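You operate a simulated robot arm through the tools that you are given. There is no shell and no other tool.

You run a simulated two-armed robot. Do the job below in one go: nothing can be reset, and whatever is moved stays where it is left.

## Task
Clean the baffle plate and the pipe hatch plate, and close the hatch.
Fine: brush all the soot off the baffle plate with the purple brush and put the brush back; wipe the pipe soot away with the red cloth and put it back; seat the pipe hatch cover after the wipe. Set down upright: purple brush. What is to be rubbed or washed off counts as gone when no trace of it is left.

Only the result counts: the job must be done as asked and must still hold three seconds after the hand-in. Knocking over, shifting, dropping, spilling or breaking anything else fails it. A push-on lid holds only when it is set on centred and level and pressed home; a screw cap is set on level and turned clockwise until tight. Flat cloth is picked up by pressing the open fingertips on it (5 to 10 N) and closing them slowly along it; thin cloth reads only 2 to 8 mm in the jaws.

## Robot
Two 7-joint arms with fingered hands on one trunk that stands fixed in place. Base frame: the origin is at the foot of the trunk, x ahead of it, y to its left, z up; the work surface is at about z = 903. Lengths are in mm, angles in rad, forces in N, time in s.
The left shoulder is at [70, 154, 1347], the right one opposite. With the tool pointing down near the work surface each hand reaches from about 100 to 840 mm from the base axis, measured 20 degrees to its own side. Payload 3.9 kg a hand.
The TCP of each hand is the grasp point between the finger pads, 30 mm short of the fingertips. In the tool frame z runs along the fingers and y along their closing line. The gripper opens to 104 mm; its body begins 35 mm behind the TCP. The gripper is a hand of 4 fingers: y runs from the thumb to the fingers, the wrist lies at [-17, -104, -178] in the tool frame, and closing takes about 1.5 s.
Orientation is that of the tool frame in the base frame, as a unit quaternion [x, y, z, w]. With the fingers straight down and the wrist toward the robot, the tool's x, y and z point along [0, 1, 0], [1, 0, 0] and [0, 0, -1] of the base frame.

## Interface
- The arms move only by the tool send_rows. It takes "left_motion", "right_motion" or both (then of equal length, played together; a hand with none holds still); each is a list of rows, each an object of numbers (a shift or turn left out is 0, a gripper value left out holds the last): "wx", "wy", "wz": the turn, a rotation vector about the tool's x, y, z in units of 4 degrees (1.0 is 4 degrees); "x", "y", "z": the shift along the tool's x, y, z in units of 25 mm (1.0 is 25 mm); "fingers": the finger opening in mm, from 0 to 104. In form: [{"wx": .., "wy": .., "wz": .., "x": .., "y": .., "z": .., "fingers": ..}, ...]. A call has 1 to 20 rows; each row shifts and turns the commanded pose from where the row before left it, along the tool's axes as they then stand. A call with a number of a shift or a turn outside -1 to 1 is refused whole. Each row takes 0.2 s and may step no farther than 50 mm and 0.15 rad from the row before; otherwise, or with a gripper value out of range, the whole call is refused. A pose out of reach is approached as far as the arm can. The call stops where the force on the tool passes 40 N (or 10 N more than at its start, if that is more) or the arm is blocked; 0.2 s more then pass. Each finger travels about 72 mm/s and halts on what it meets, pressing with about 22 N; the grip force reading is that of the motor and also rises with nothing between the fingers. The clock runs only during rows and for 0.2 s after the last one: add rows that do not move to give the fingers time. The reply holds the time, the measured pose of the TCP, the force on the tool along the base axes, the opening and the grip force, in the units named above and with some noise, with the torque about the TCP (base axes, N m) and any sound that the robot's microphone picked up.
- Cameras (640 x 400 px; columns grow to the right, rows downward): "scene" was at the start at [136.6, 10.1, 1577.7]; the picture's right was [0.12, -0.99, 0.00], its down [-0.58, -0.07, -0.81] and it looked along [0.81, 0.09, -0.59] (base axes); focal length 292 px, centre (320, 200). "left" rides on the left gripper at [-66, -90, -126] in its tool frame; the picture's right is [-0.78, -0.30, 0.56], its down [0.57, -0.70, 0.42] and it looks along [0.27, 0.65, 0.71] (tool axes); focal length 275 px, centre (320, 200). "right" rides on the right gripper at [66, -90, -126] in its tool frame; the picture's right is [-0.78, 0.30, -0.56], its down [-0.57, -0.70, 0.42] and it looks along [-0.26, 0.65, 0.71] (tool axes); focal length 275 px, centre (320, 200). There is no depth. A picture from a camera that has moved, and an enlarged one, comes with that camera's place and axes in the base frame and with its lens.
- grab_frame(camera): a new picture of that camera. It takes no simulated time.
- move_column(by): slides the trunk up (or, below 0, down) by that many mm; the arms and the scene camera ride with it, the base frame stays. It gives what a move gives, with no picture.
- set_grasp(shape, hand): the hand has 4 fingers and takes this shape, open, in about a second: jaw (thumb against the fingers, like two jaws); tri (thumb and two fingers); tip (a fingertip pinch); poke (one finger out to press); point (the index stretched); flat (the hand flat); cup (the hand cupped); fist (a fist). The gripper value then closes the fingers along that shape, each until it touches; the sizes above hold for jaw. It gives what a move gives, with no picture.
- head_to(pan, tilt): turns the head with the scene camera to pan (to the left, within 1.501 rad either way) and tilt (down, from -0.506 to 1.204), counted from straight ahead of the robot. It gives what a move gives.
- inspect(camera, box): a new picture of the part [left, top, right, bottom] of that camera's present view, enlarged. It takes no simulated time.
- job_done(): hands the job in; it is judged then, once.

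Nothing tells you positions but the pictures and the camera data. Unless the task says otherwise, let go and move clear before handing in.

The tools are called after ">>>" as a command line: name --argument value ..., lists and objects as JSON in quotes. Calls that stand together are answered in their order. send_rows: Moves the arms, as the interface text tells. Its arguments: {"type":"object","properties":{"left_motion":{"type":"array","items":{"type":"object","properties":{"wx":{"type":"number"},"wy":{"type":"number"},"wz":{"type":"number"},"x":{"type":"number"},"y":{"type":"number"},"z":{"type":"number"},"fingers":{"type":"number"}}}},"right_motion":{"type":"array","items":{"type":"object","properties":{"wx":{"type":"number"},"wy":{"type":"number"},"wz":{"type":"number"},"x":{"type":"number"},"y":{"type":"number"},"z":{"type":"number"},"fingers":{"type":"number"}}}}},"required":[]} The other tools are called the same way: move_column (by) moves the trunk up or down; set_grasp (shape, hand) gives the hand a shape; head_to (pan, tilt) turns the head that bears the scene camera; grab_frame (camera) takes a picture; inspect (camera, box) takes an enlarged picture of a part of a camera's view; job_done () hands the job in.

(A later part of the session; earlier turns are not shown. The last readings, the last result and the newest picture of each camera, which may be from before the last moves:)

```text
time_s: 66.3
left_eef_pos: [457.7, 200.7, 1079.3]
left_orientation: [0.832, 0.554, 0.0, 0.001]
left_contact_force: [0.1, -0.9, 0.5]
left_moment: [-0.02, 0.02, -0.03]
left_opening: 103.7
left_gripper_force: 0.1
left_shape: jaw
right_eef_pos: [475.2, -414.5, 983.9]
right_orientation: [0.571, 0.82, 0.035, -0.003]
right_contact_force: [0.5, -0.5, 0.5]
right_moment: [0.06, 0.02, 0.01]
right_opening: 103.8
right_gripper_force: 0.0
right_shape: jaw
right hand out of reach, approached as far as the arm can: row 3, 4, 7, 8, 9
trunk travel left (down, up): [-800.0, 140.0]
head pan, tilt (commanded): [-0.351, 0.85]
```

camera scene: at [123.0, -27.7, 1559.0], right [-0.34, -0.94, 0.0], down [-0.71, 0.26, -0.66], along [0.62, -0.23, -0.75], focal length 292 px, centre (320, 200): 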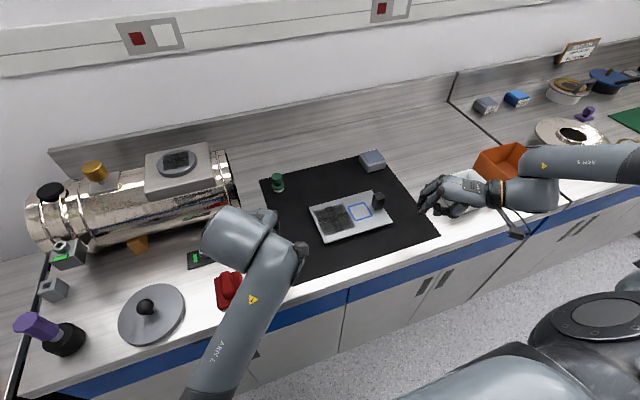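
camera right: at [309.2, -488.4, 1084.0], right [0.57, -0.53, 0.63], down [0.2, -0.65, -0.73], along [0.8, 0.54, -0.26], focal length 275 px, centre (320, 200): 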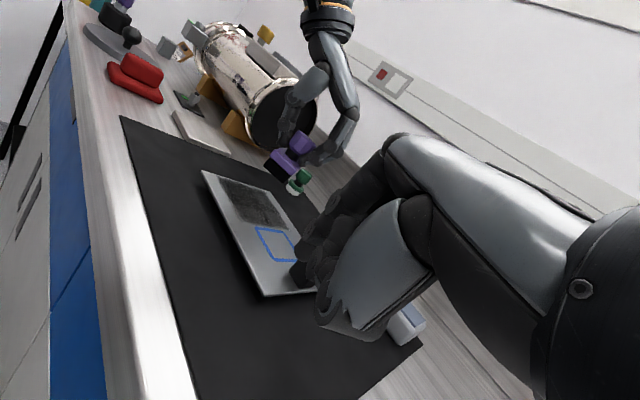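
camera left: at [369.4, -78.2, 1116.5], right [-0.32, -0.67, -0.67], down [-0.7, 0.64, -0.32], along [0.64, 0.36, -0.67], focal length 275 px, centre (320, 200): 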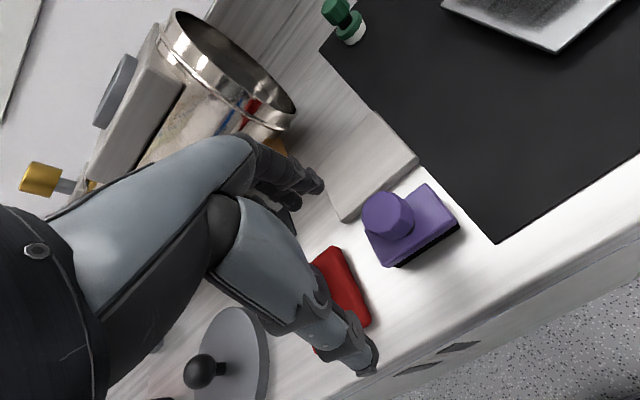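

The right hand is nearly level at yaw 20°. I level it fully and bring it across at low height to look at the brush.

>>> send_rows --right_motion '[{"wx": 0.77, "wy": -0.64}, {"x": 0.938, "y": 0.288, "z": -0.07}, {"x": 0.938, "y": 0.288, "z": -0.07}, {"x": 0.938, "y": 0.288, "z": -0.07}, {"x": 0.938, "y": 0.288, "z": -0.07}, {"x": 0.938, "y": 0.288, "z": -0.07}, {"x": 0.938, "y": 0.288, "z": -0.07}, {"x": 0.938, "y": 0.288, "z": -0.07}, {"x": 0.938, "y": 0.288, "z": -0.07}, {"x": 0.938, "y": 0.288, "z": -0.07}, {"x": 0.938, "y": 0.288, "z": -0.07}]'

>>> grab_frame --camera "right"

>>> head_to --pan 0.117 --tilt 0.8

>>> grab_frame --camera "scene"

```text
time_s: 68.7
left_eef_pos: [459.0, 202.3, 1078.0]
left_orientation: [0.832, 0.554, -0.001, 0.002]
left_contact_force: [-0.4, -0.6, 0.4]
left_moment: [0.03, 0.04, -0.01]
left_opening: 103.7
left_gripper_force: 0.1
left_shape: jaw
right_eef_pos: [468.0, -170.1, 989.5]
right_orientation: [0.572, 0.82, 0.001, 0.001]
right_contact_force: [-1.1, -0.2, 0.5]
right_moment: [0.0, -0.01, 0.0]
right_opening: 103.8
right_gripper_force: 0.1
right_shape: jaw
right hand out of reach, approached as far as the arm can: row 1
trunk travel left (down, up): [-800.0, 140.0]
head pan, tilt (commanded): [-0.351, 0.85]
```

```text
taken
camera right: at [360.3, -138.8, 1114.3], right [0.55, -0.63, 0.56], down [-0.46, -0.78, -0.43], along [0.7, -0.02, -0.71], focal length 275 px, centre (320, 200)
```

right: 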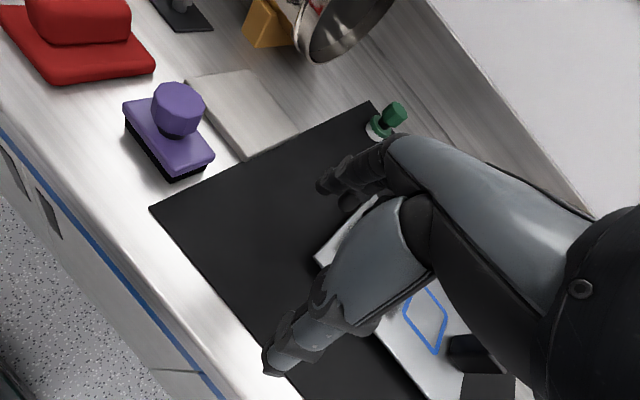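

```text
time_s: 69.6
left_eef_pos: [458.0, 200.5, 1078.8]
left_orientation: [0.832, 0.555, -0.001, 0.002]
left_contact_force: [-0.4, 0.8, -0.8]
left_moment: [0.01, -0.01, -0.01]
left_opening: 103.8
left_gripper_force: 0.0
left_shape: jaw
right_eef_pos: [468.2, -171.3, 988.9]
right_orientation: [0.572, 0.82, 0.001, 0.0]
right_contact_force: [-0.3, -0.9, 0.0]
right_moment: [0.05, 0.03, 0.04]
right_opening: 103.6
right_gripper_force: 0.1
right_shape: jaw
trunk travel left (down, up): [-800.0, 140.0]
head pan, tilt (commanded): [0.117, 0.799]
```

```text
taken
camera scene: at [129.7, 8.9, 1563.0], right [0.12, -0.99, 0.0], down [-0.71, -0.08, -0.7], along [0.69, 0.08, -0.72], focal length 292 px, centre (320, 200)
```

scene: 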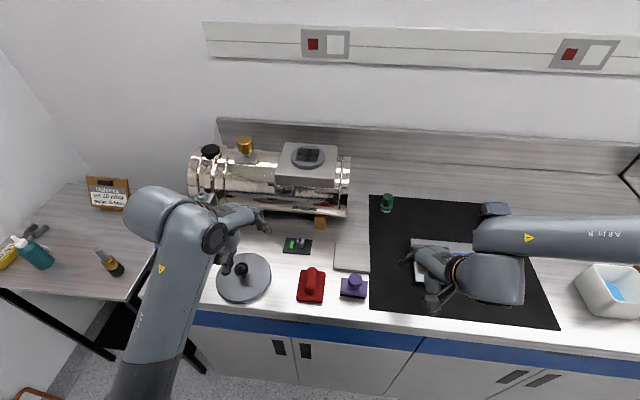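

>>> inspect --camera "scene" --box '[280, 240, 400, 315]'

>>> inspect --camera "right" --box '[100, 60, 260, 200]'

```text
5.33 times, centred on (340, 278) of scene
camera zoom: at [129.7, 8.9, 1563.0], right [0.12, -0.99, 0.0], down [-0.71, -0.08, -0.7], along [0.69, 0.08, -0.72], focal length 1555 px, centre (213, -213)
```

zoom: 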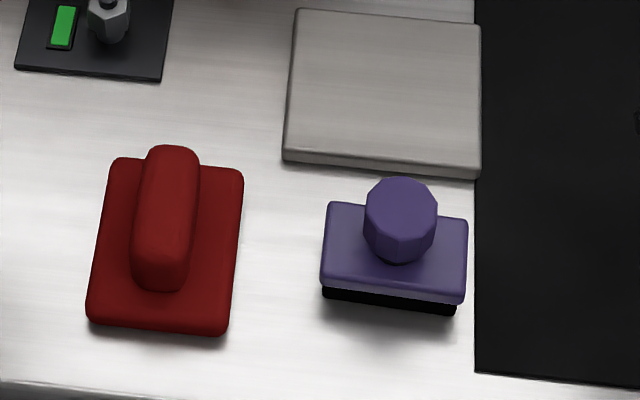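

```text
2.86 times, centred on (180, 130) of right
camera zoom: at [360.1, -140.0, 1114.1], right [0.55, -0.63, 0.56], down [-0.46, -0.78, -0.43], along [0.7, -0.02, -0.71], focal length 786 px, centre (720, 400)
```

zoom: 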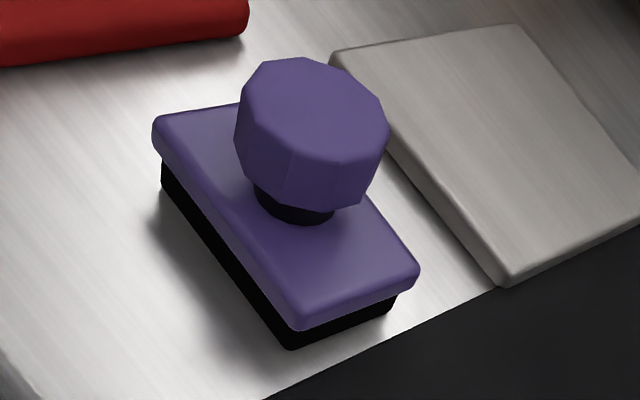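

The brush now stands at about [468, -33], slightly off its original [464.5, -41], which I'll correct when I put it back. The right hand moves over it.

>>> send_rows --right_motion '[{"x": 0.74, "y": 0.27, "z": -0.3}, {"x": 0.74, "y": 0.27, "z": -0.2}, {"x": 0.74, "y": 0.27}, {"x": 0.74, "y": 0.27}, {"x": 0.74, "y": 0.27}, {"x": 0.74, "y": 0.27}, {"x": 0.74, "y": 0.25}]'

>>> grab_frame --camera "right"

>>> inspect --camera "scene" --box '[280, 220, 440, 320]'

```text
time_s: 71.2
left_eef_pos: [459.3, 202.2, 1078.6]
left_orientation: [0.832, 0.554, -0.001, 0.002]
left_contact_force: [0.2, -0.3, 1.4]
left_moment: [0.01, 0.01, -0.01]
left_opening: 103.7
left_gripper_force: 0.0
left_shape: jaw
right_eef_pos: [467.9, -33.7, 1000.6]
right_orientation: [0.571, 0.821, 0.001, 0.0]
right_contact_force: [0.4, -0.2, -0.2]
right_moment: [0.0, -0.02, 0.03]
right_opening: 103.8
right_gripper_force: 0.0
right_shape: jaw
trunk travel left (down, up): [-800.0, 140.0]
head pan, tilt (commanded): [0.117, 0.799]
```

```text
taken
camera right: at [360.0, -2.0, 1124.8], right [0.55, -0.63, 0.56], down [-0.46, -0.78, -0.43], along [0.7, -0.02, -0.71], focal length 275 px, centre (320, 200)
```

right: 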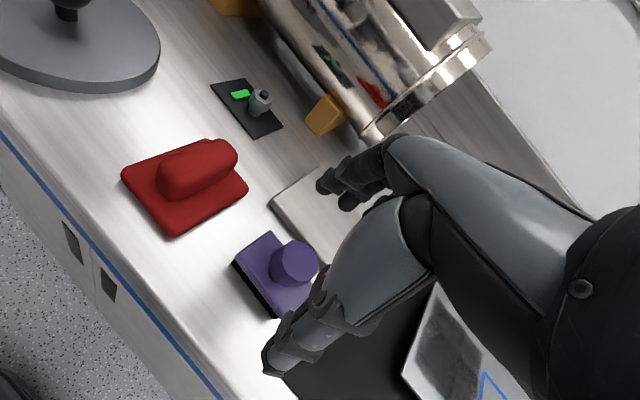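

```text
4.00 times, centred on (360, 270) of scene
camera zoom: at [130.1, 10.4, 1563.0], right [0.12, -0.99, 0.0], down [-0.71, -0.08, -0.7], along [0.69, 0.08, -0.72], focal length 1166 px, centre (160, -80)
```

zoom: 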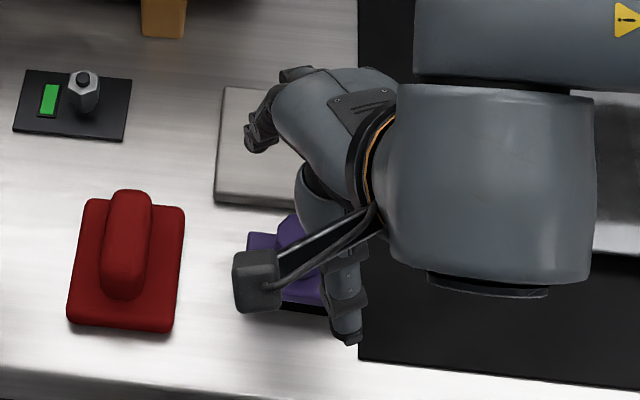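

>>> inspect --camera "right" --box '[220, 210, 350, 330]'

>>> inspect --camera "left" --box '[380, 150, 640, 400]'

```text
3.33 times, centred on (285, 270) of right
camera zoom: at [360.0, -2.0, 1124.8], right [0.55, -0.63, 0.56], down [-0.46, -0.78, -0.43], along [0.7, -0.02, -0.71], focal length 918 px, centre (437, -33)
```

zoom: 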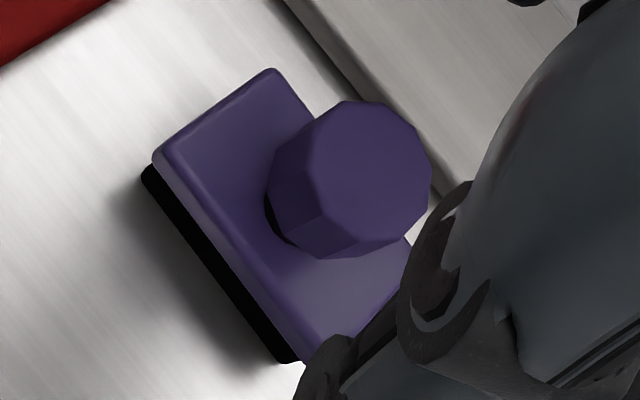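

```text
1.60 times, centred on (510, 275) of left
camera zoom: at [350.4, 175.6, 1205.2], right [-0.57, -0.6, -0.56], down [-0.43, 0.8, -0.43], along [0.7, -0.01, -0.71], focal length 440 px, centre (16, 80)
```

zoom: 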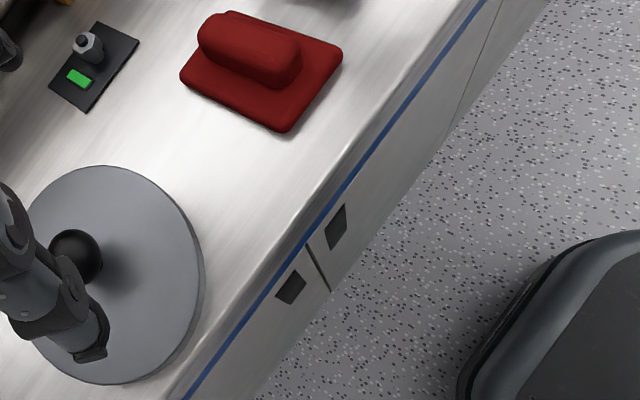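

Best estimate for the knob is [468.5, -32]; the hand is within 2 mm. Descending and closing on the knob.

>>> send_rows --right_motion '[{"x": 0.05, "y": 0.03, "z": 0.5}, {"z": 0.6}, {"z": 0.46}, {"fingers": 60}, {"fingers": 40}, {"fingers": 30}, {"fingers": 20}, {"fingers": 10}, {"fingers": 5}, {"fingers": 5}, {"fingers": 5}]'

>>> grab_frame --camera "right"

```text
time_s: 73.6
left_eef_pos: [458.9, 200.4, 1078.7]
left_orientation: [0.833, 0.554, 0.0, 0.001]
left_contact_force: [-0.6, -0.3, -0.2]
left_moment: [0.02, -0.02, -0.03]
left_opening: 103.6
left_gripper_force: 0.0
left_shape: jaw
right_eef_pos: [468.5, -32.5, 960.5]
right_orientation: [0.571, 0.821, 0.001, 0.0]
right_contact_force: [0.5, -0.8, 0.0]
right_moment: [0.0, -0.01, -0.01]
right_opening: 24.6
right_gripper_force: 22.0
right_shape: jaw
trunk travel left (down, up): [-800.0, 140.0]
head pan, tilt (commanded): [0.117, 0.799]
```

```text
taken
camera right: at [361.5, -1.5, 1085.2], right [0.55, -0.63, 0.56], down [-0.46, -0.78, -0.43], along [0.7, -0.02, -0.71], focal length 275 px, centre (320, 200)
```

right: 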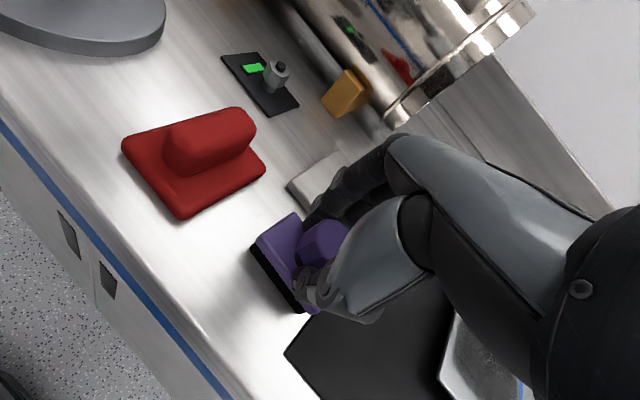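

Gripped at 24.6 mm. Lifting it and checking that it hangs level, then carrying it over the soot with the right arm.

>>> send_rows --right_motion '[{"z": -0.3}, {"z": -0.6}, {"z": -0.8}, {"z": -0.8}, {"x": -0.955, "y": 0.077}, {"x": -0.955, "y": 0.077}, {"x": -0.955, "y": 0.077}, {"x": -0.955, "y": 0.077}, {"x": -0.955, "y": 0.077}, {"x": -0.955, "y": 0.077}, {"x": -0.955, "y": 0.077}, {"x": -0.955, "y": 0.077}, {"x": -0.955, "y": 0.077}, {"x": -0.955, "y": 0.077}]'

>>> grab_frame --camera "right"

>>> head_to --pan -0.3 --tilt 0.75

>>> grab_frame --camera "scene"

```text
time_s: 76.6
left_eef_pos: [459.9, 198.4, 1079.8]
left_orientation: [0.833, 0.554, -0.001, 0.001]
left_contact_force: [-0.4, -0.5, -0.8]
left_moment: [-0.01, 0.04, 0.0]
left_opening: 103.8
left_gripper_force: 0.1
left_shape: jaw
right_eef_pos: [568.4, -250.5, 1025.5]
right_orientation: [0.572, 0.82, 0.001, 0.0]
right_contact_force: [-0.2, 0.1, -0.3]
right_moment: [-0.03, -0.01, 0.02]
right_opening: 24.3
right_gripper_force: 21.9
right_shape: jaw
trunk travel left (down, up): [-800.0, 140.0]
head pan, tilt (commanded): [0.117, 0.799]
```

```text
taken
camera right: at [461.0, -219.6, 1148.5], right [0.55, -0.63, 0.56], down [-0.46, -0.78, -0.43], along [0.7, -0.02, -0.71], focal length 275 px, centre (320, 200)
```

right: 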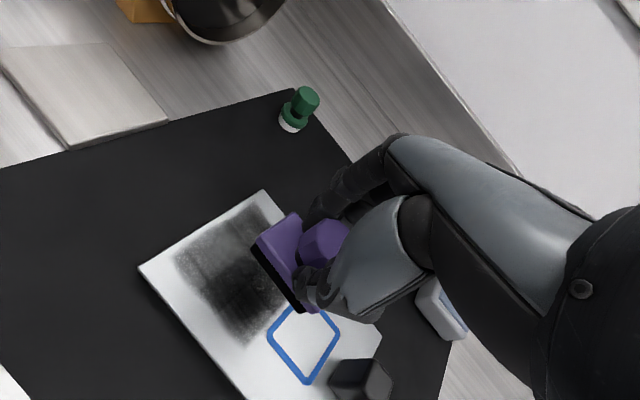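

```text
time_s: 77.5
left_eef_pos: [457.9, 201.9, 1078.9]
left_orientation: [0.833, 0.554, 0.0, 0.001]
left_contact_force: [0.4, 0.2, -0.1]
left_moment: [-0.01, 0.01, -0.01]
left_opening: 103.8
left_gripper_force: 0.1
left_shape: jaw
right_eef_pos: [568.7, -248.9, 1024.7]
right_orientation: [0.571, 0.821, 0.001, 0.0]
right_contact_force: [-0.6, -0.5, -1.3]
right_moment: [-0.03, 0.02, 0.01]
right_opening: 24.0
right_gripper_force: 21.5
right_shape: jaw
trunk travel left (down, up): [-800.0, 140.0]
head pan, tilt (commanded): [-0.3, 0.75]
```

```text
taken
camera scene: at [128.9, -24.5, 1567.0], right [-0.29, -0.96, 0.0], down [-0.65, 0.2, -0.73], along [0.7, -0.22, -0.68], focal length 292 px, centre (320, 200)
```

scene: 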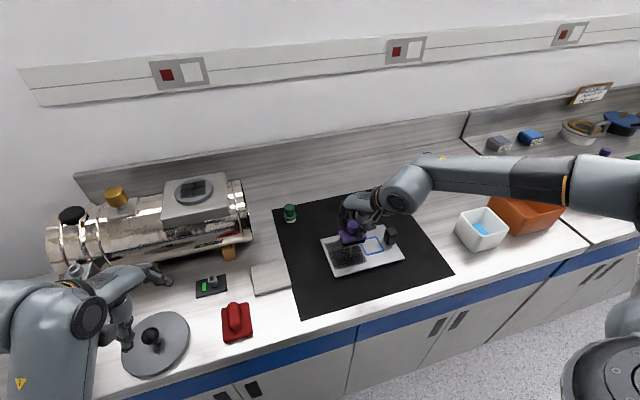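

The brush is over the right half of the soot. I take a reference view of the plate, then lower the brush to just above it.

>>> inspect --camera "scene" --box '[300, 200, 430, 290]'

>>> send_rows --right_motion '[{"z": 0.7}, {"z": 0.6}, {"z": 0.3}, {"z": 0.1}]'

>>> grab_frame --camera "right"

```text
4.44 times, centred on (365, 245) of scene
camera zoom: at [128.9, -24.5, 1567.0], right [-0.29, -0.96, 0.0], down [-0.65, 0.2, -0.73], along [0.7, -0.22, -0.68], focal length 1296 px, centre (120, 0)
```

zoom: 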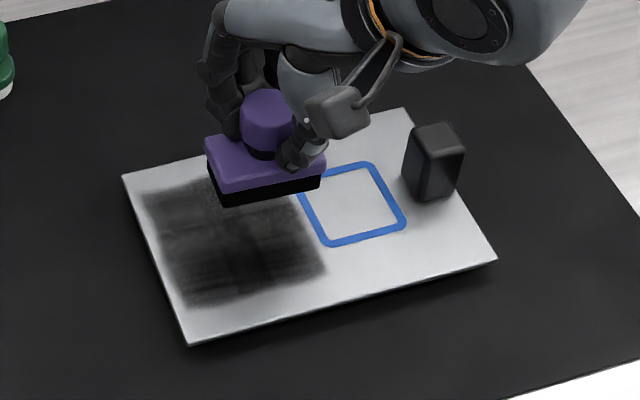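

```text
time_s: 78.5
left_eef_pos: [459.1, 199.6, 1079.3]
left_orientation: [0.832, 0.554, -0.001, 0.001]
left_contact_force: [-0.1, 0.1, -0.3]
left_moment: [0.01, 0.0, 0.0]
left_opening: 103.8
left_gripper_force: 0.1
left_shape: jaw
right_eef_pos: [568.9, -250.4, 982.6]
right_orientation: [0.571, 0.821, 0.0, 0.0]
right_contact_force: [-0.5, 0.6, -0.3]
right_moment: [0.0, 0.02, 0.0]
right_opening: 24.3
right_gripper_force: 22.1
right_shape: jaw
trunk travel left (down, up): [-800.0, 140.0]
head pan, tilt (commanded): [-0.3, 0.75]
```

```text
taken
camera right: at [461.0, -219.3, 1106.0], right [0.55, -0.63, 0.56], down [-0.46, -0.78, -0.43], along [0.7, -0.02, -0.71], focal length 275 px, centre (320, 200)
```

right: 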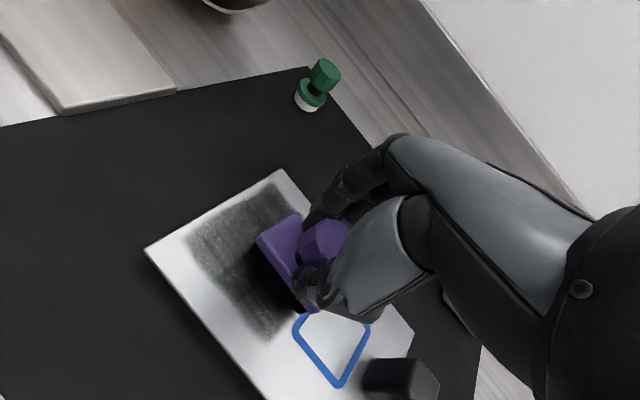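

Tracking is exact with this arm. Now I lower in small steps until contact is felt.

>>> send_rows --right_motion '[{"z": 0.06}, {"z": 0.06}, {}]'

>>> send_rows --right_motion '[{"z": 0.05}, {}]'

```text
time_s: 79.3
left_eef_pos: [459.3, 201.0, 1079.3]
left_orientation: [0.833, 0.554, 0.0, 0.001]
left_contact_force: [0.0, 0.1, -0.6]
left_moment: [-0.03, 0.01, -0.01]
left_opening: 103.8
left_gripper_force: 0.1
left_shape: jaw
right_eef_pos: [569.4, -248.8, 980.0]
right_orientation: [0.572, 0.82, 0.002, 0.001]
right_contact_force: [-0.7, 0.4, 0.1]
right_moment: [0.01, 0.03, 0.03]
right_opening: 24.4
right_gripper_force: 22.5
right_shape: jaw
trunk travel left (down, up): [-800.0, 140.0]
head pan, tilt (commanded): [-0.3, 0.75]
```

```text
time_s: 79.9
left_eef_pos: [457.7, 202.0, 1080.7]
left_orientation: [0.832, 0.555, 0.0, 0.001]
left_contact_force: [0.9, 0.2, 0.1]
left_moment: [0.01, 0.03, 0.02]
left_opening: 103.5
left_gripper_force: 0.1
left_shape: jaw
right_eef_pos: [567.8, -250.0, 979.1]
right_orientation: [0.571, 0.821, 0.002, 0.001]
right_contact_force: [-1.0, 0.3, 2.7]
right_moment: [0.03, -0.01, 0.01]
right_opening: 24.9
right_gripper_force: 22.4
right_shape: jaw
trunk travel left (down, up): [-800.0, 140.0]
head pan, tilt (commanded): [-0.3, 0.75]
```

Contact at z ≈ 979 as expected. A further fraction of a millimetre shows how stiffly the plate stands.

>>> send_rows --right_motion '[{"z": 0.03}, {}]'

>>> inspect --camera "scene" --box '[300, 200, 430, 290]'

```text
time_s: 80.5
left_eef_pos: [457.9, 201.2, 1080.5]
left_orientation: [0.832, 0.555, 0.0, 0.002]
left_contact_force: [-0.4, -0.2, 0.7]
left_moment: [-0.01, 0.02, 0.0]
left_opening: 103.7
left_gripper_force: 0.0
left_shape: jaw
right_eef_pos: [568.2, -249.8, 978.1]
right_orientation: [0.572, 0.82, 0.002, 0.002]
right_contact_force: [-2.0, -0.6, 5.2]
right_moment: [0.02, 0.0, 0.01]
right_opening: 24.8
right_gripper_force: 21.6
right_shape: jaw
trunk travel left (down, up): [-800.0, 140.0]
head pan, tilt (commanded): [-0.3, 0.75]
```

```text
4.44 times, centred on (365, 245) of scene
camera zoom: at [127.6, -24.4, 1567.2], right [-0.3, -0.96, 0.0], down [-0.65, 0.2, -0.73], along [0.7, -0.22, -0.68], focal length 1296 px, centre (120, 0)
```

zoom: 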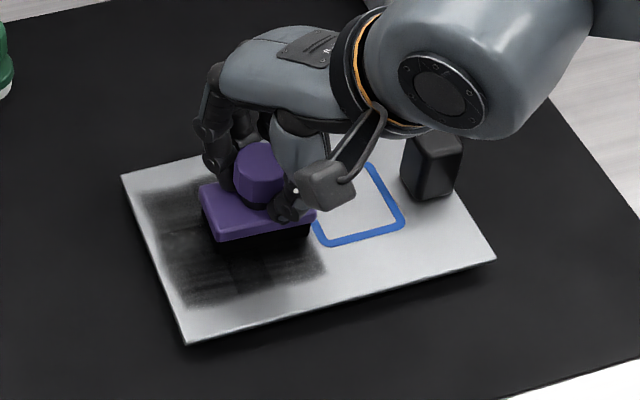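

Plate unmoved under about 6 N. Now a short test stroke of 20 mm to see if the soot comes off and the plate stays put.

>>> send_rows --right_motion '[{"x": -0.069, "y": 0.188}, {"x": -0.069, "y": 0.188}, {"x": -0.069, "y": 0.188}, {"x": -0.069, "y": 0.188}, {}]'

>>> inspect --camera "scene" --box '[300, 200, 430, 290]'

>>> inspect --camera "right" --box '[120, 140, 460, 400]'

```text
time_s: 81.7
left_eef_pos: [457.1, 200.9, 1079.3]
left_orientation: [0.832, 0.555, 0.0, 0.001]
left_contact_force: [0.2, -0.3, -0.1]
left_moment: [0.01, -0.01, -0.05]
left_opening: 103.8
left_gripper_force: 0.1
left_shape: jaw
right_eef_pos: [589.9, -247.9, 977.8]
right_orientation: [0.571, 0.821, 0.001, 0.001]
right_contact_force: [0.3, -0.5, 3.7]
right_moment: [0.08, -0.05, 0.0]
right_opening: 25.2
right_gripper_force: 21.9
right_shape: jaw
trunk travel left (down, up): [-800.0, 140.0]
head pan, tilt (commanded): [-0.3, 0.75]
```

```text
4.44 times, centred on (365, 245) of scene
camera zoom: at [127.7, -24.5, 1567.1], right [-0.3, -0.96, 0.0], down [-0.65, 0.2, -0.73], along [0.7, -0.22, -0.68], focal length 1296 px, centre (120, 0)
```

zoom: 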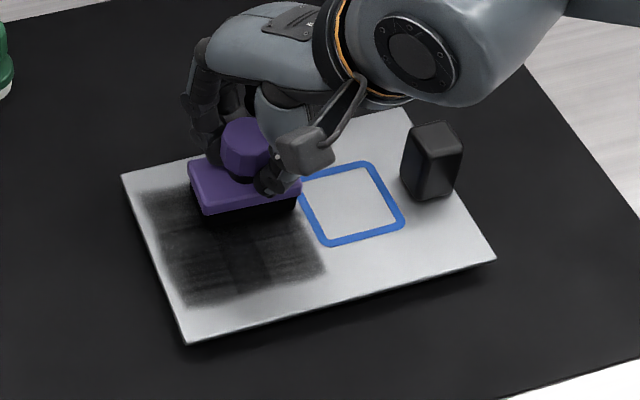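

```text
1.54 times, centred on (290, 270) of right
camera zoom: at [480.8, -217.9, 1101.5], right [0.55, -0.63, 0.56], down [-0.46, -0.78, -0.43], along [0.7, -0.02, -0.71], focal length 424 px, centre (366, 92)
```

zoom: 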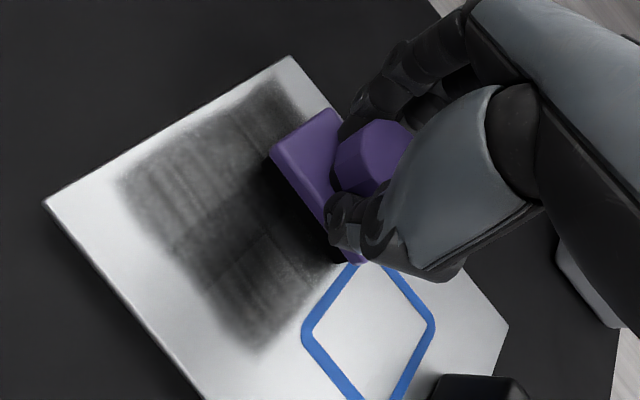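

The plate did not shift, but the soot hardly changed at this light force. I press about 1.5 mm deeper and make a longer stroke towards the robot.

>>> send_rows --right_motion '[{"z": 0.04}, {"z": 0.03, "x": 0.11, "y": -0.3}, {"x": 0.11, "y": -0.3}, {"x": 0.11, "y": -0.3}, {"x": 0.11, "y": -0.3}, {"x": 0.11, "y": -0.3}, {"x": 0.11, "y": -0.3}, {"x": 0.11, "y": -0.3}, {"x": 0.11, "y": -0.3}]'

>>> inspect --camera "scene" --box '[300, 200, 430, 290]'

>>> inspect --camera "right" --box '[120, 140, 460, 400]'

```text
time_s: 83.7
left_eef_pos: [456.9, 202.1, 1079.1]
left_orientation: [0.833, 0.554, 0.0, 0.002]
left_contact_force: [-1.0, 0.4, -0.4]
left_moment: [-0.03, 0.01, 0.0]
left_opening: 103.9
left_gripper_force: 0.0
left_shape: jaw
right_eef_pos: [525.4, -248.0, 977.1]
right_orientation: [0.571, 0.821, 0.001, 0.001]
right_contact_force: [6.0, -0.8, 18.5]
right_moment: [0.26, -0.44, -0.1]
right_opening: 25.1
right_gripper_force: 21.8
right_shape: jaw
trunk travel left (down, up): [-800.0, 140.0]
head pan, tilt (commanded): [-0.3, 0.75]
```

```text
4.44 times, centred on (365, 245) of scene
camera zoom: at [126.7, -23.4, 1567.3], right [-0.3, -0.96, 0.0], down [-0.65, 0.2, -0.73], along [0.7, -0.22, -0.68], focal length 1296 px, centre (120, 0)
```

zoom: 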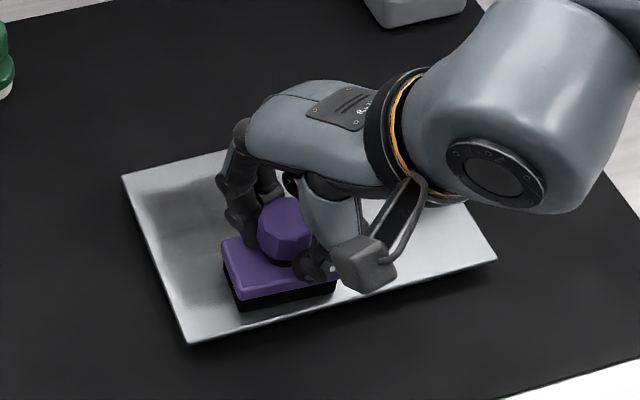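

```text
1.54 times, centred on (290, 270) of right
camera zoom: at [416.3, -216.6, 1100.8], right [0.54, -0.63, 0.56], down [-0.46, -0.78, -0.43], along [0.7, -0.02, -0.71], focal length 424 px, centre (366, 92)
```

zoom: 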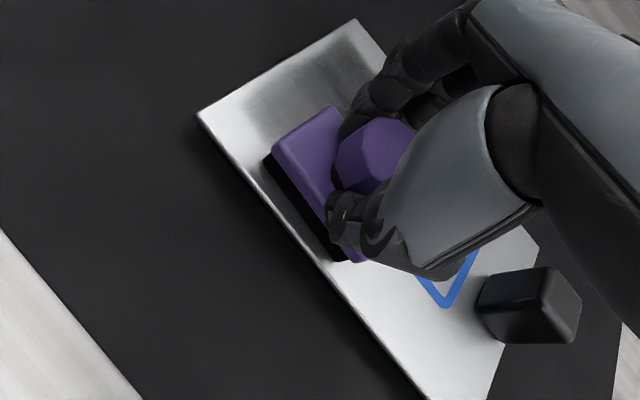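

The soot faded strongly across the patch in that stroke and the plate stayed exactly in place. I ease the pressure slightly and stroke back the other way.

>>> send_rows --right_motion '[{"z": -0.03}, {"x": -0.131, "y": 0.356}, {"x": -0.131, "y": 0.356}, {"x": -0.131, "y": 0.356}, {"x": -0.131, "y": 0.356}, {"x": -0.131, "y": 0.356}, {"x": -0.131, "y": 0.356}, {"x": -0.131, "y": 0.356}, {"x": -0.131, "y": 0.356}, {"x": -0.131, "y": 0.356}]'

>>> inspect --camera "scene" --box '[300, 200, 430, 290]'

```text
time_s: 85.9
left_eef_pos: [457.2, 201.9, 1079.3]
left_orientation: [0.832, 0.555, -0.001, 0.002]
left_contact_force: [-0.1, 0.7, -0.3]
left_moment: [-0.01, -0.02, 0.01]
left_opening: 103.6
left_gripper_force: 0.0
left_shape: jaw
right_eef_pos: [610.4, -248.9, 977.3]
right_orientation: [0.571, 0.821, 0.001, 0.001]
right_contact_force: [-3.7, -0.4, 7.8]
right_moment: [0.17, -0.03, 0.04]
right_opening: 25.0
right_gripper_force: 22.6
right_shape: jaw
trunk travel left (down, up): [-800.0, 140.0]
head pan, tilt (commanded): [-0.3, 0.75]
```

```text
4.44 times, centred on (365, 245) of scene
camera zoom: at [127.7, -23.4, 1567.1], right [-0.3, -0.96, 0.0], down [-0.65, 0.2, -0.73], along [0.7, -0.22, -0.68], focal length 1296 px, centre (120, 0)
```

zoom: 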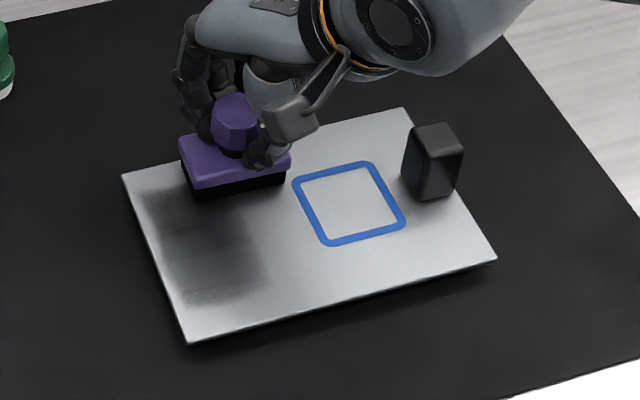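

Brushing works locally: the right swath is clean and the plate holds still. Now I lift slightly, shift 36 mm to the left swath and brush there.

>>> send_rows --right_motion '[{"z": -0.2}, {"x": 0.338, "y": 0.124}, {"x": 0.338, "y": 0.124}, {"x": 0.338, "y": 0.124}, {"x": 0.338, "y": 0.124}, {"z": 0.1}, {"z": 0.06}, {}]'

```text
time_s: 87.7
left_eef_pos: [458.8, 201.0, 1080.2]
left_orientation: [0.832, 0.554, -0.001, 0.001]
left_contact_force: [-0.2, 0.6, 0.5]
left_moment: [0.01, -0.01, 0.01]
left_opening: 103.7
left_gripper_force: 0.0
left_shape: jaw
right_eef_pos: [609.8, -212.9, 976.7]
right_orientation: [0.572, 0.821, 0.002, 0.001]
right_contact_force: [0.4, 0.4, 1.5]
right_moment: [0.05, -0.05, -0.01]
right_opening: 24.6
right_gripper_force: 22.0
right_shape: jaw
trunk travel left (down, up): [-800.0, 140.0]
head pan, tilt (commanded): [-0.3, 0.75]
```

>>> send_rows --right_motion '[{"z": 0.05}, {}]'

>>> inspect --camera "scene" --box '[300, 200, 430, 290]'

```text
time_s: 88.3
left_eef_pos: [458.6, 200.5, 1079.5]
left_orientation: [0.833, 0.554, -0.001, 0.002]
left_contact_force: [-0.8, 0.2, 0.1]
left_moment: [-0.02, -0.01, -0.02]
left_opening: 103.9
left_gripper_force: 0.1
left_shape: jaw
right_eef_pos: [609.9, -212.9, 977.3]
right_orientation: [0.571, 0.821, 0.003, 0.002]
right_contact_force: [0.4, -1.5, 7.2]
right_moment: [0.17, -0.18, -0.02]
right_opening: 24.5
right_gripper_force: 21.7
right_shape: jaw
trunk travel left (down, up): [-800.0, 140.0]
head pan, tilt (commanded): [-0.3, 0.75]
```

```text
4.44 times, centred on (365, 245) of scene
camera zoom: at [127.8, -24.7, 1567.2], right [-0.3, -0.96, 0.0], down [-0.65, 0.2, -0.73], along [0.7, -0.22, -0.68], focal length 1296 px, centre (120, 0)
```

zoom: 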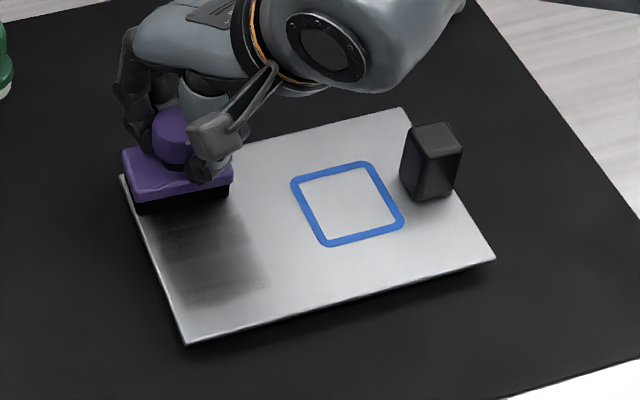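

Plate steady under 7 N even at its left corner. Stroking the left swath towards the robot and back.

>>> send_rows --right_motion '[{"x": 0.131, "y": -0.356}, {"x": 0.131, "y": -0.356}, {"x": 0.131, "y": -0.356}, {"x": 0.131, "y": -0.356}, {"x": 0.131, "y": -0.356}, {"x": 0.131, "y": -0.356}, {"x": 0.131, "y": -0.356}, {"x": 0.131, "y": -0.356}, {"x": 0.131, "y": -0.356}, {"x": 0.131, "y": -0.356}]'

>>> send_rows --right_motion '[{"x": -0.131, "y": 0.356}, {"x": -0.131, "y": 0.356}, {"x": -0.131, "y": 0.356}, {"x": -0.131, "y": 0.356}, {"x": -0.131, "y": 0.356}, {"x": -0.131, "y": 0.356}, {"x": -0.131, "y": 0.356}, {"x": -0.131, "y": 0.356}, {"x": -0.131, "y": 0.356}, {"x": -0.131, "y": 0.356}]'

>>> inspect --camera "scene" --box '[300, 200, 430, 290]'

```text
time_s: 90.5
left_eef_pos: [456.8, 203.3, 1079.8]
left_orientation: [0.832, 0.554, 0.001, 0.002]
left_contact_force: [0.7, 0.9, 0.8]
left_moment: [-0.03, 0.02, 0.0]
left_opening: 103.7
left_gripper_force: 0.0
left_shape: jaw
right_eef_pos: [515.3, -212.1, 977.6]
right_orientation: [0.572, 0.82, 0.002, 0.001]
right_contact_force: [6.6, -0.1, 20.3]
right_moment: [0.43, -0.66, -0.12]
right_opening: 25.1
right_gripper_force: 21.4
right_shape: jaw
trunk travel left (down, up): [-800.0, 140.0]
head pan, tilt (commanded): [-0.3, 0.75]
```

```text
time_s: 92.7
left_eef_pos: [456.7, 201.9, 1080.1]
left_orientation: [0.833, 0.554, 0.0, 0.002]
left_contact_force: [-0.1, 0.1, 0.4]
left_moment: [-0.01, -0.02, -0.01]
left_opening: 103.6
left_gripper_force: 0.1
left_shape: jaw
right_eef_pos: [608.9, -212.7, 975.8]
right_orientation: [0.571, 0.821, 0.001, 0.001]
right_contact_force: [-2.4, 0.8, 8.3]
right_moment: [0.2, 0.03, 0.05]
right_opening: 24.9
right_gripper_force: 22.0
right_shape: jaw
trunk travel left (down, up): [-800.0, 140.0]
head pan, tilt (commanded): [-0.3, 0.75]
```

```text
4.44 times, centred on (365, 245) of scene
camera zoom: at [126.7, -24.0, 1567.2], right [-0.3, -0.96, 0.0], down [-0.65, 0.2, -0.73], along [0.7, -0.22, -0.68], focal length 1296 px, centre (120, 0)
```

zoom: 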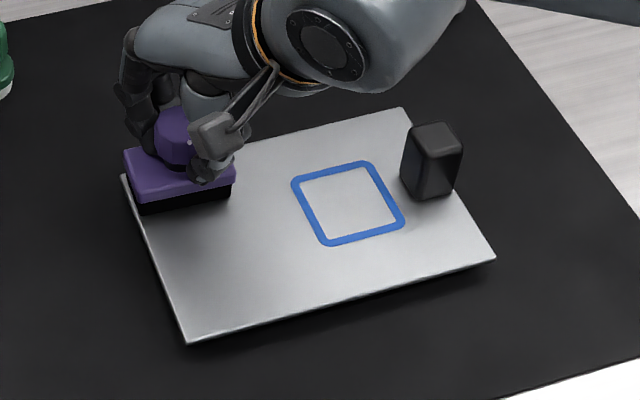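

The visible soot is gone. A second overlapping pass covers the far edge and the seam, so no trace remains.

>>> send_rows --right_motion '[{"x": -0.131, "y": 0.356}, {"z": -0.2}, {"x": -0.356, "y": -0.131}, {"x": -0.356, "y": -0.131}, {"x": -0.356, "y": -0.131}, {"x": -0.356, "y": -0.131}, {"z": 0.12}, {"z": 0.09}, {"x": 0.131, "y": -0.356}, {"x": 0.131, "y": -0.356}, {"x": 0.131, "y": -0.356}, {"x": 0.131, "y": -0.356}, {"x": 0.131, "y": -0.356}, {"x": 0.131, "y": -0.356}, {"x": 0.131, "y": -0.356}, {"x": 0.131, "y": -0.356}, {"x": 0.131, "y": -0.356}, {"x": 0.131, "y": -0.356}]'

>>> send_rows --right_motion '[{"z": -0.2}, {"x": 0.36, "y": 0.13}, {"x": 0.36, "y": 0.13}, {"z": 0.1}, {"z": 0.08}, {"x": -0.131, "y": 0.356}, {"x": -0.131, "y": 0.356}, {"x": -0.131, "y": 0.356}, {"x": -0.131, "y": 0.356}, {"x": -0.131, "y": 0.356}, {"x": -0.131, "y": 0.356}, {"x": -0.131, "y": 0.356}, {"x": -0.131, "y": 0.356}, {"x": -0.131, "y": 0.356}, {"x": -0.131, "y": 0.356}, {"z": -0.4}, {"z": -0.8}, {"z": -0.8}]'

>>> inspect --camera "scene" --box '[300, 200, 430, 290]'

>>> grab_frame --camera "right"

```text
time_s: 96.5
left_eef_pos: [456.1, 200.9, 1079.6]
left_orientation: [0.832, 0.555, -0.001, 0.002]
left_contact_force: [-0.8, -0.2, -0.4]
left_moment: [0.0, 0.05, 0.02]
left_opening: 103.8
left_gripper_force: 0.1
left_shape: jaw
right_eef_pos: [524.5, -241.6, 977.6]
right_orientation: [0.572, 0.82, 0.002, 0.002]
right_contact_force: [6.4, -0.5, 19.6]
right_moment: [0.43, -0.59, -0.14]
right_opening: 24.7
right_gripper_force: 22.1
right_shape: jaw
right hand out of reach, approached as far as the arm can: row 6
trunk travel left (down, up): [-800.0, 140.0]
head pan, tilt (commanded): [-0.3, 0.75]
```

```text
time_s: 100.3
left_eef_pos: [458.0, 200.9, 1080.2]
left_orientation: [0.832, 0.555, 0.0, 0.001]
left_contact_force: [-0.4, 0.2, 0.7]
left_moment: [0.01, 0.0, 0.0]
left_opening: 103.5
left_gripper_force: 0.0
left_shape: jaw
right_eef_pos: [620.8, -223.9, 1024.2]
right_orientation: [0.571, 0.821, 0.001, 0.001]
right_contact_force: [-0.3, -0.4, -0.9]
right_moment: [-0.02, -0.04, -0.01]
right_opening: 24.2
right_gripper_force: 22.0
right_shape: jaw
trunk travel left (down, up): [-800.0, 140.0]
head pan, tilt (commanded): [-0.3, 0.75]
```

```text
4.44 times, centred on (365, 245) of scene
camera zoom: at [128.7, -24.6, 1567.0], right [-0.3, -0.96, 0.0], down [-0.65, 0.2, -0.73], along [0.7, -0.22, -0.68], focal length 1296 px, centre (120, 0)
```

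zoom: 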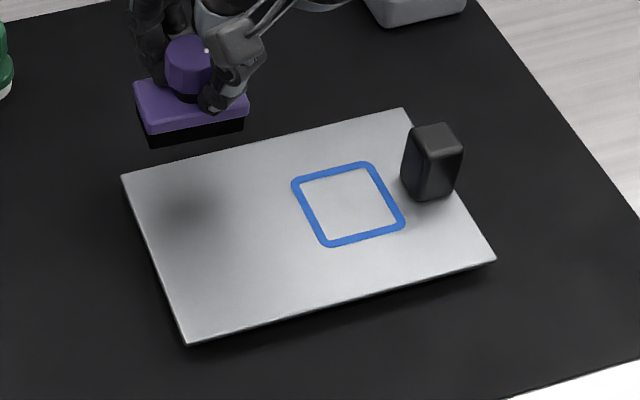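

```text
taken
camera right: at [512.2, -192.0, 1148.9], right [0.55, -0.63, 0.56], down [-0.46, -0.78, -0.43], along [0.7, -0.02, -0.71], focal length 275 px, centre (320, 200)
```

right: 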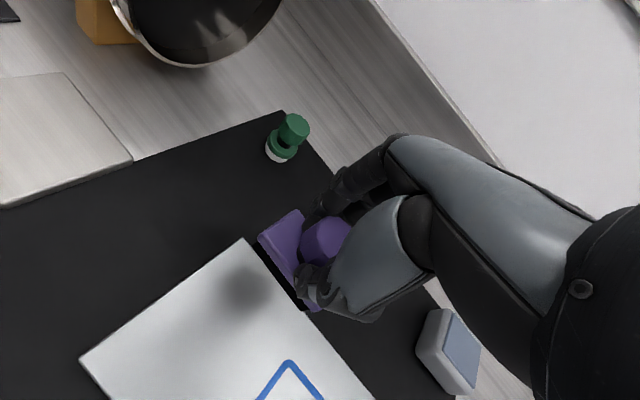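

A dark blur near [606, -212] may be the brush's shadow or leftover soot. I move the brush off to the side, towards its put-back spot, and look again.

>>> send_rows --right_motion '[{"x": 0.9, "y": -0.3}, {"x": 0.9, "y": -0.3}, {"x": 0.9, "y": -0.3}, {"x": 0.9, "y": -0.3}, {"x": 0.9, "y": -0.3}, {"x": 0.9, "y": -0.3}]'

>>> inspect --camera "scene" --box '[300, 200, 430, 290]'

>>> grab_frame --camera "right"

```text
time_s: 101.7
left_eef_pos: [458.6, 202.0, 1078.6]
left_orientation: [0.832, 0.554, -0.001, 0.001]
left_contact_force: [-0.1, 0.9, 0.8]
left_moment: [0.01, 0.01, -0.05]
left_opening: 103.9
left_gripper_force: 0.1
left_shape: jaw
right_eef_pos: [530.6, -112.2, 1025.9]
right_orientation: [0.572, 0.82, 0.001, 0.001]
right_contact_force: [0.8, 0.7, -0.5]
right_moment: [-0.01, 0.0, -0.03]
right_opening: 23.9
right_gripper_force: 22.2
right_shape: jaw
trunk travel left (down, up): [-800.0, 140.0]
head pan, tilt (commanded): [-0.3, 0.75]
```

```text
4.44 times, centred on (365, 245) of scene
camera zoom: at [128.7, -24.2, 1567.0], right [-0.3, -0.96, 0.0], down [-0.65, 0.2, -0.73], along [0.7, -0.22, -0.68], focal length 1296 px, centre (120, 0)
```

zoom: 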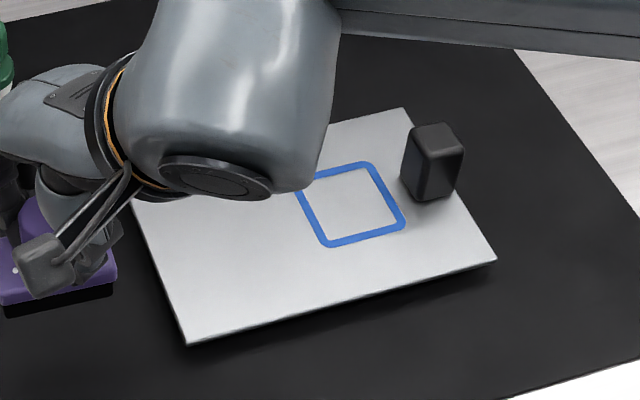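

```text
taken
camera right: at [422.5, -81.4, 1149.0], right [0.55, -0.63, 0.56], down [-0.46, -0.78, -0.43], along [0.7, -0.02, -0.71], focal length 275 px, centre (320, 200)
```

right: 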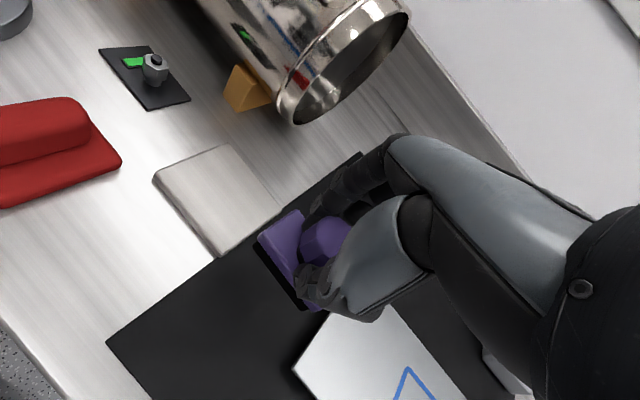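

>>> send_rows --right_motion '[{"x": 0.898, "y": -0.374}, {"x": 0.898, "y": -0.374}, {"x": 0.898, "y": -0.374}, {"x": 0.898, "y": -0.374}]'

>>> inspect --camera "scene" --box '[300, 200, 430, 290]'

>>> inspect --camera "scene" --box '[315, 215, 375, 285]'

```text
time_s: 102.7
left_eef_pos: [459.2, 202.0, 1079.8]
left_orientation: [0.832, 0.554, -0.001, 0.002]
left_contact_force: [-0.2, 0.5, 0.4]
left_moment: [0.01, 0.0, 0.02]
left_opening: 103.8
left_gripper_force: 0.1
left_shape: jaw
right_eef_pos: [464.6, -40.6, 1025.9]
right_orientation: [0.571, 0.821, 0.001, 0.0]
right_contact_force: [0.3, -0.1, -1.6]
right_moment: [-0.01, -0.03, 0.01]
right_opening: 23.7
right_gripper_force: 22.2
right_shape: jaw
trunk travel left (down, up): [-800.0, 140.0]
head pan, tilt (commanded): [-0.3, 0.75]
```

```text
4.44 times, centred on (365, 245) of scene
camera zoom: at [128.7, -23.6, 1567.0], right [-0.3, -0.96, 0.0], down [-0.65, 0.2, -0.73], along [0.7, -0.22, -0.68], focal length 1296 px, centre (120, 0)
```

zoom: 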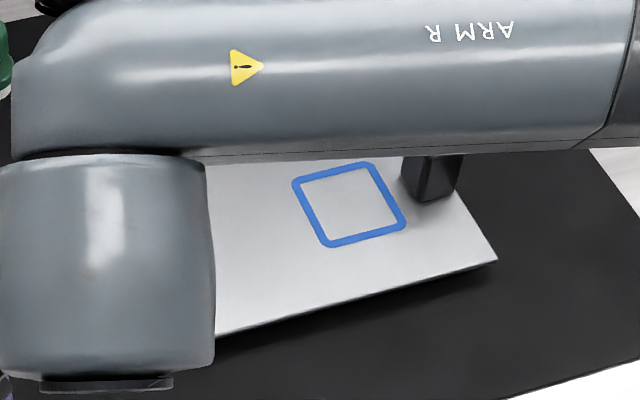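

```text
5.71 times, centred on (345, 250) of scene
camera zoom: at [128.7, -23.6, 1567.0], right [-0.3, -0.96, 0.0], down [-0.65, 0.2, -0.73], along [0.7, -0.22, -0.68], focal length 1666 px, centre (177, -86)
```

zoom: 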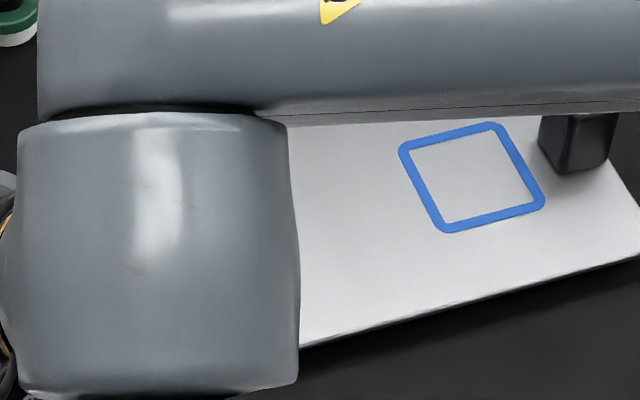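

The arm hides the left half of the plate from the head camera. I carry the brush round to the right side and use the right-hand camera for a clear look.

>>> send_rows --right_motion '[{"x": -0.945, "y": -0.254, "z": -0.035}, {"x": -0.945, "y": -0.254, "z": -0.035}, {"x": -0.945, "y": -0.254, "z": -0.035}, {"x": -0.945, "y": -0.254, "z": -0.035}, {"x": -0.945, "y": -0.254, "z": -0.035}, {"x": -0.945, "y": -0.254, "z": -0.035}, {"x": -0.945, "y": -0.254, "z": -0.035}, {"x": -0.945, "y": -0.254, "z": -0.035}, {"x": -0.945, "y": -0.254, "z": -0.035}, {"x": -0.945, "y": -0.254, "z": -0.035}, {"x": -0.945, "y": -0.254, "z": -0.035}, {"x": -0.945, "y": -0.254, "z": -0.035}, {"x": -0.945, "y": -0.254, "z": -0.035}, {"x": -0.945, "y": -0.254, "z": -0.035}, {"x": -0.945, "y": -0.254, "z": -0.035}, {"x": -0.945, "y": -0.254, "z": -0.035}]'

>>> grab_frame --camera "right"

>>> inspect --camera "scene" --box '[300, 200, 430, 290]'

```text
time_s: 106.1
left_eef_pos: [457.9, 200.8, 1079.3]
left_orientation: [0.833, 0.554, -0.001, 0.001]
left_contact_force: [-0.5, -0.1, -0.5]
left_moment: [0.03, 0.02, -0.02]
left_opening: 104.0
left_gripper_force: 0.2
left_shape: jaw
right_eef_pos: [488.2, -302.3, 1033.5]
right_orientation: [0.57, 0.821, 0.0, -0.001]
right_contact_force: [-0.3, 0.2, -0.8]
right_moment: [0.0, -0.01, -0.01]
right_opening: 23.8
right_gripper_force: 21.8
right_shape: jaw
right hand out of reach, approached as far as the arm can: row 11, 12, 13, 14, 15, 16
trunk travel left (down, up): [-800.0, 140.0]
head pan, tilt (commanded): [-0.3, 0.75]
```

```text
taken
camera right: at [380.9, -272.1, 1157.9], right [0.55, -0.62, 0.56], down [-0.45, -0.78, -0.43], along [0.7, -0.02, -0.71], focal length 275 px, centre (320, 200)
```

right: 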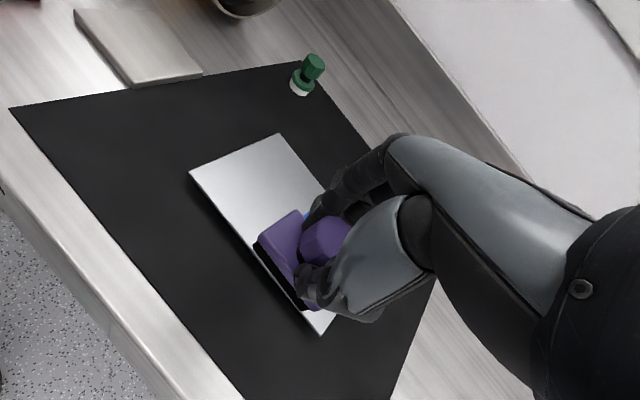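

```text
4.44 times, centred on (365, 245) of scene
camera zoom: at [128.7, -25.1, 1567.0], right [-0.3, -0.96, 0.0], down [-0.65, 0.2, -0.73], along [0.7, -0.22, -0.68], focal length 1296 px, centre (120, 0)
```

zoom: 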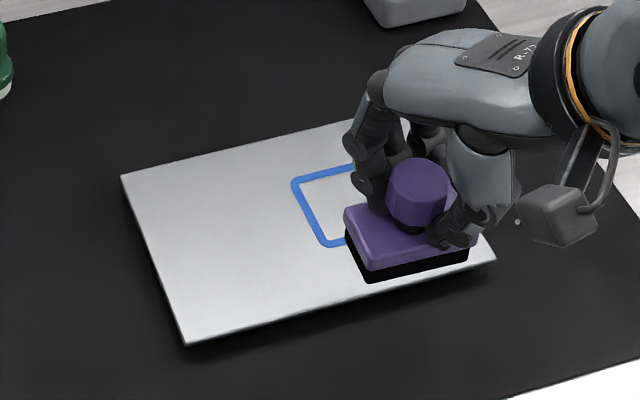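

The soot area looks clean; the blur was only a shadow. One more enlarged check for faint traces.

>>> inspect --camera "scene" --box '[318, 220, 370, 275]'

>>> inspect --camera "right" --box '[170, 115, 340, 260]'

```text
7.27 times, centred on (344, 248) of scene
camera zoom: at [128.7, -25.1, 1567.0], right [-0.3, -0.96, 0.0], down [-0.65, 0.2, -0.73], along [0.7, -0.22, -0.68], focal length 2121 px, centre (146, -146)
```

zoom: 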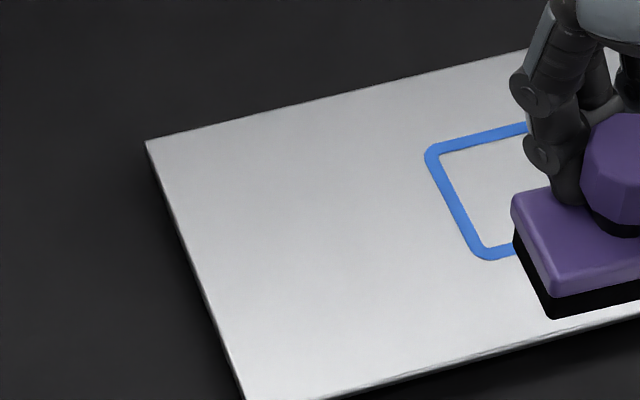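

```text
2.76 times, centred on (255, 188) of right
camera zoom: at [380.9, -272.1, 1157.9], right [0.55, -0.62, 0.56], down [-0.45, -0.78, -0.43], along [0.7, -0.02, -0.71], focal length 759 px, centre (499, 234)
```

zoom: 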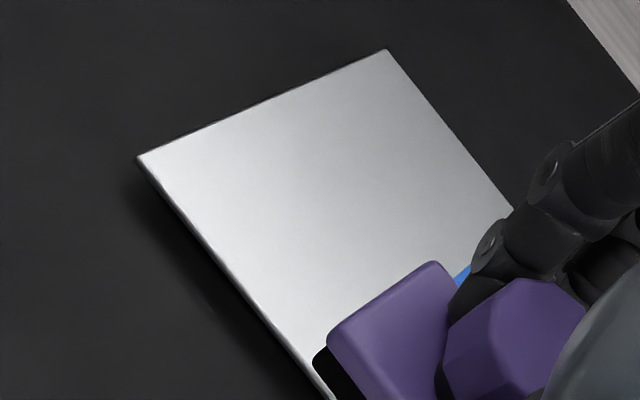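

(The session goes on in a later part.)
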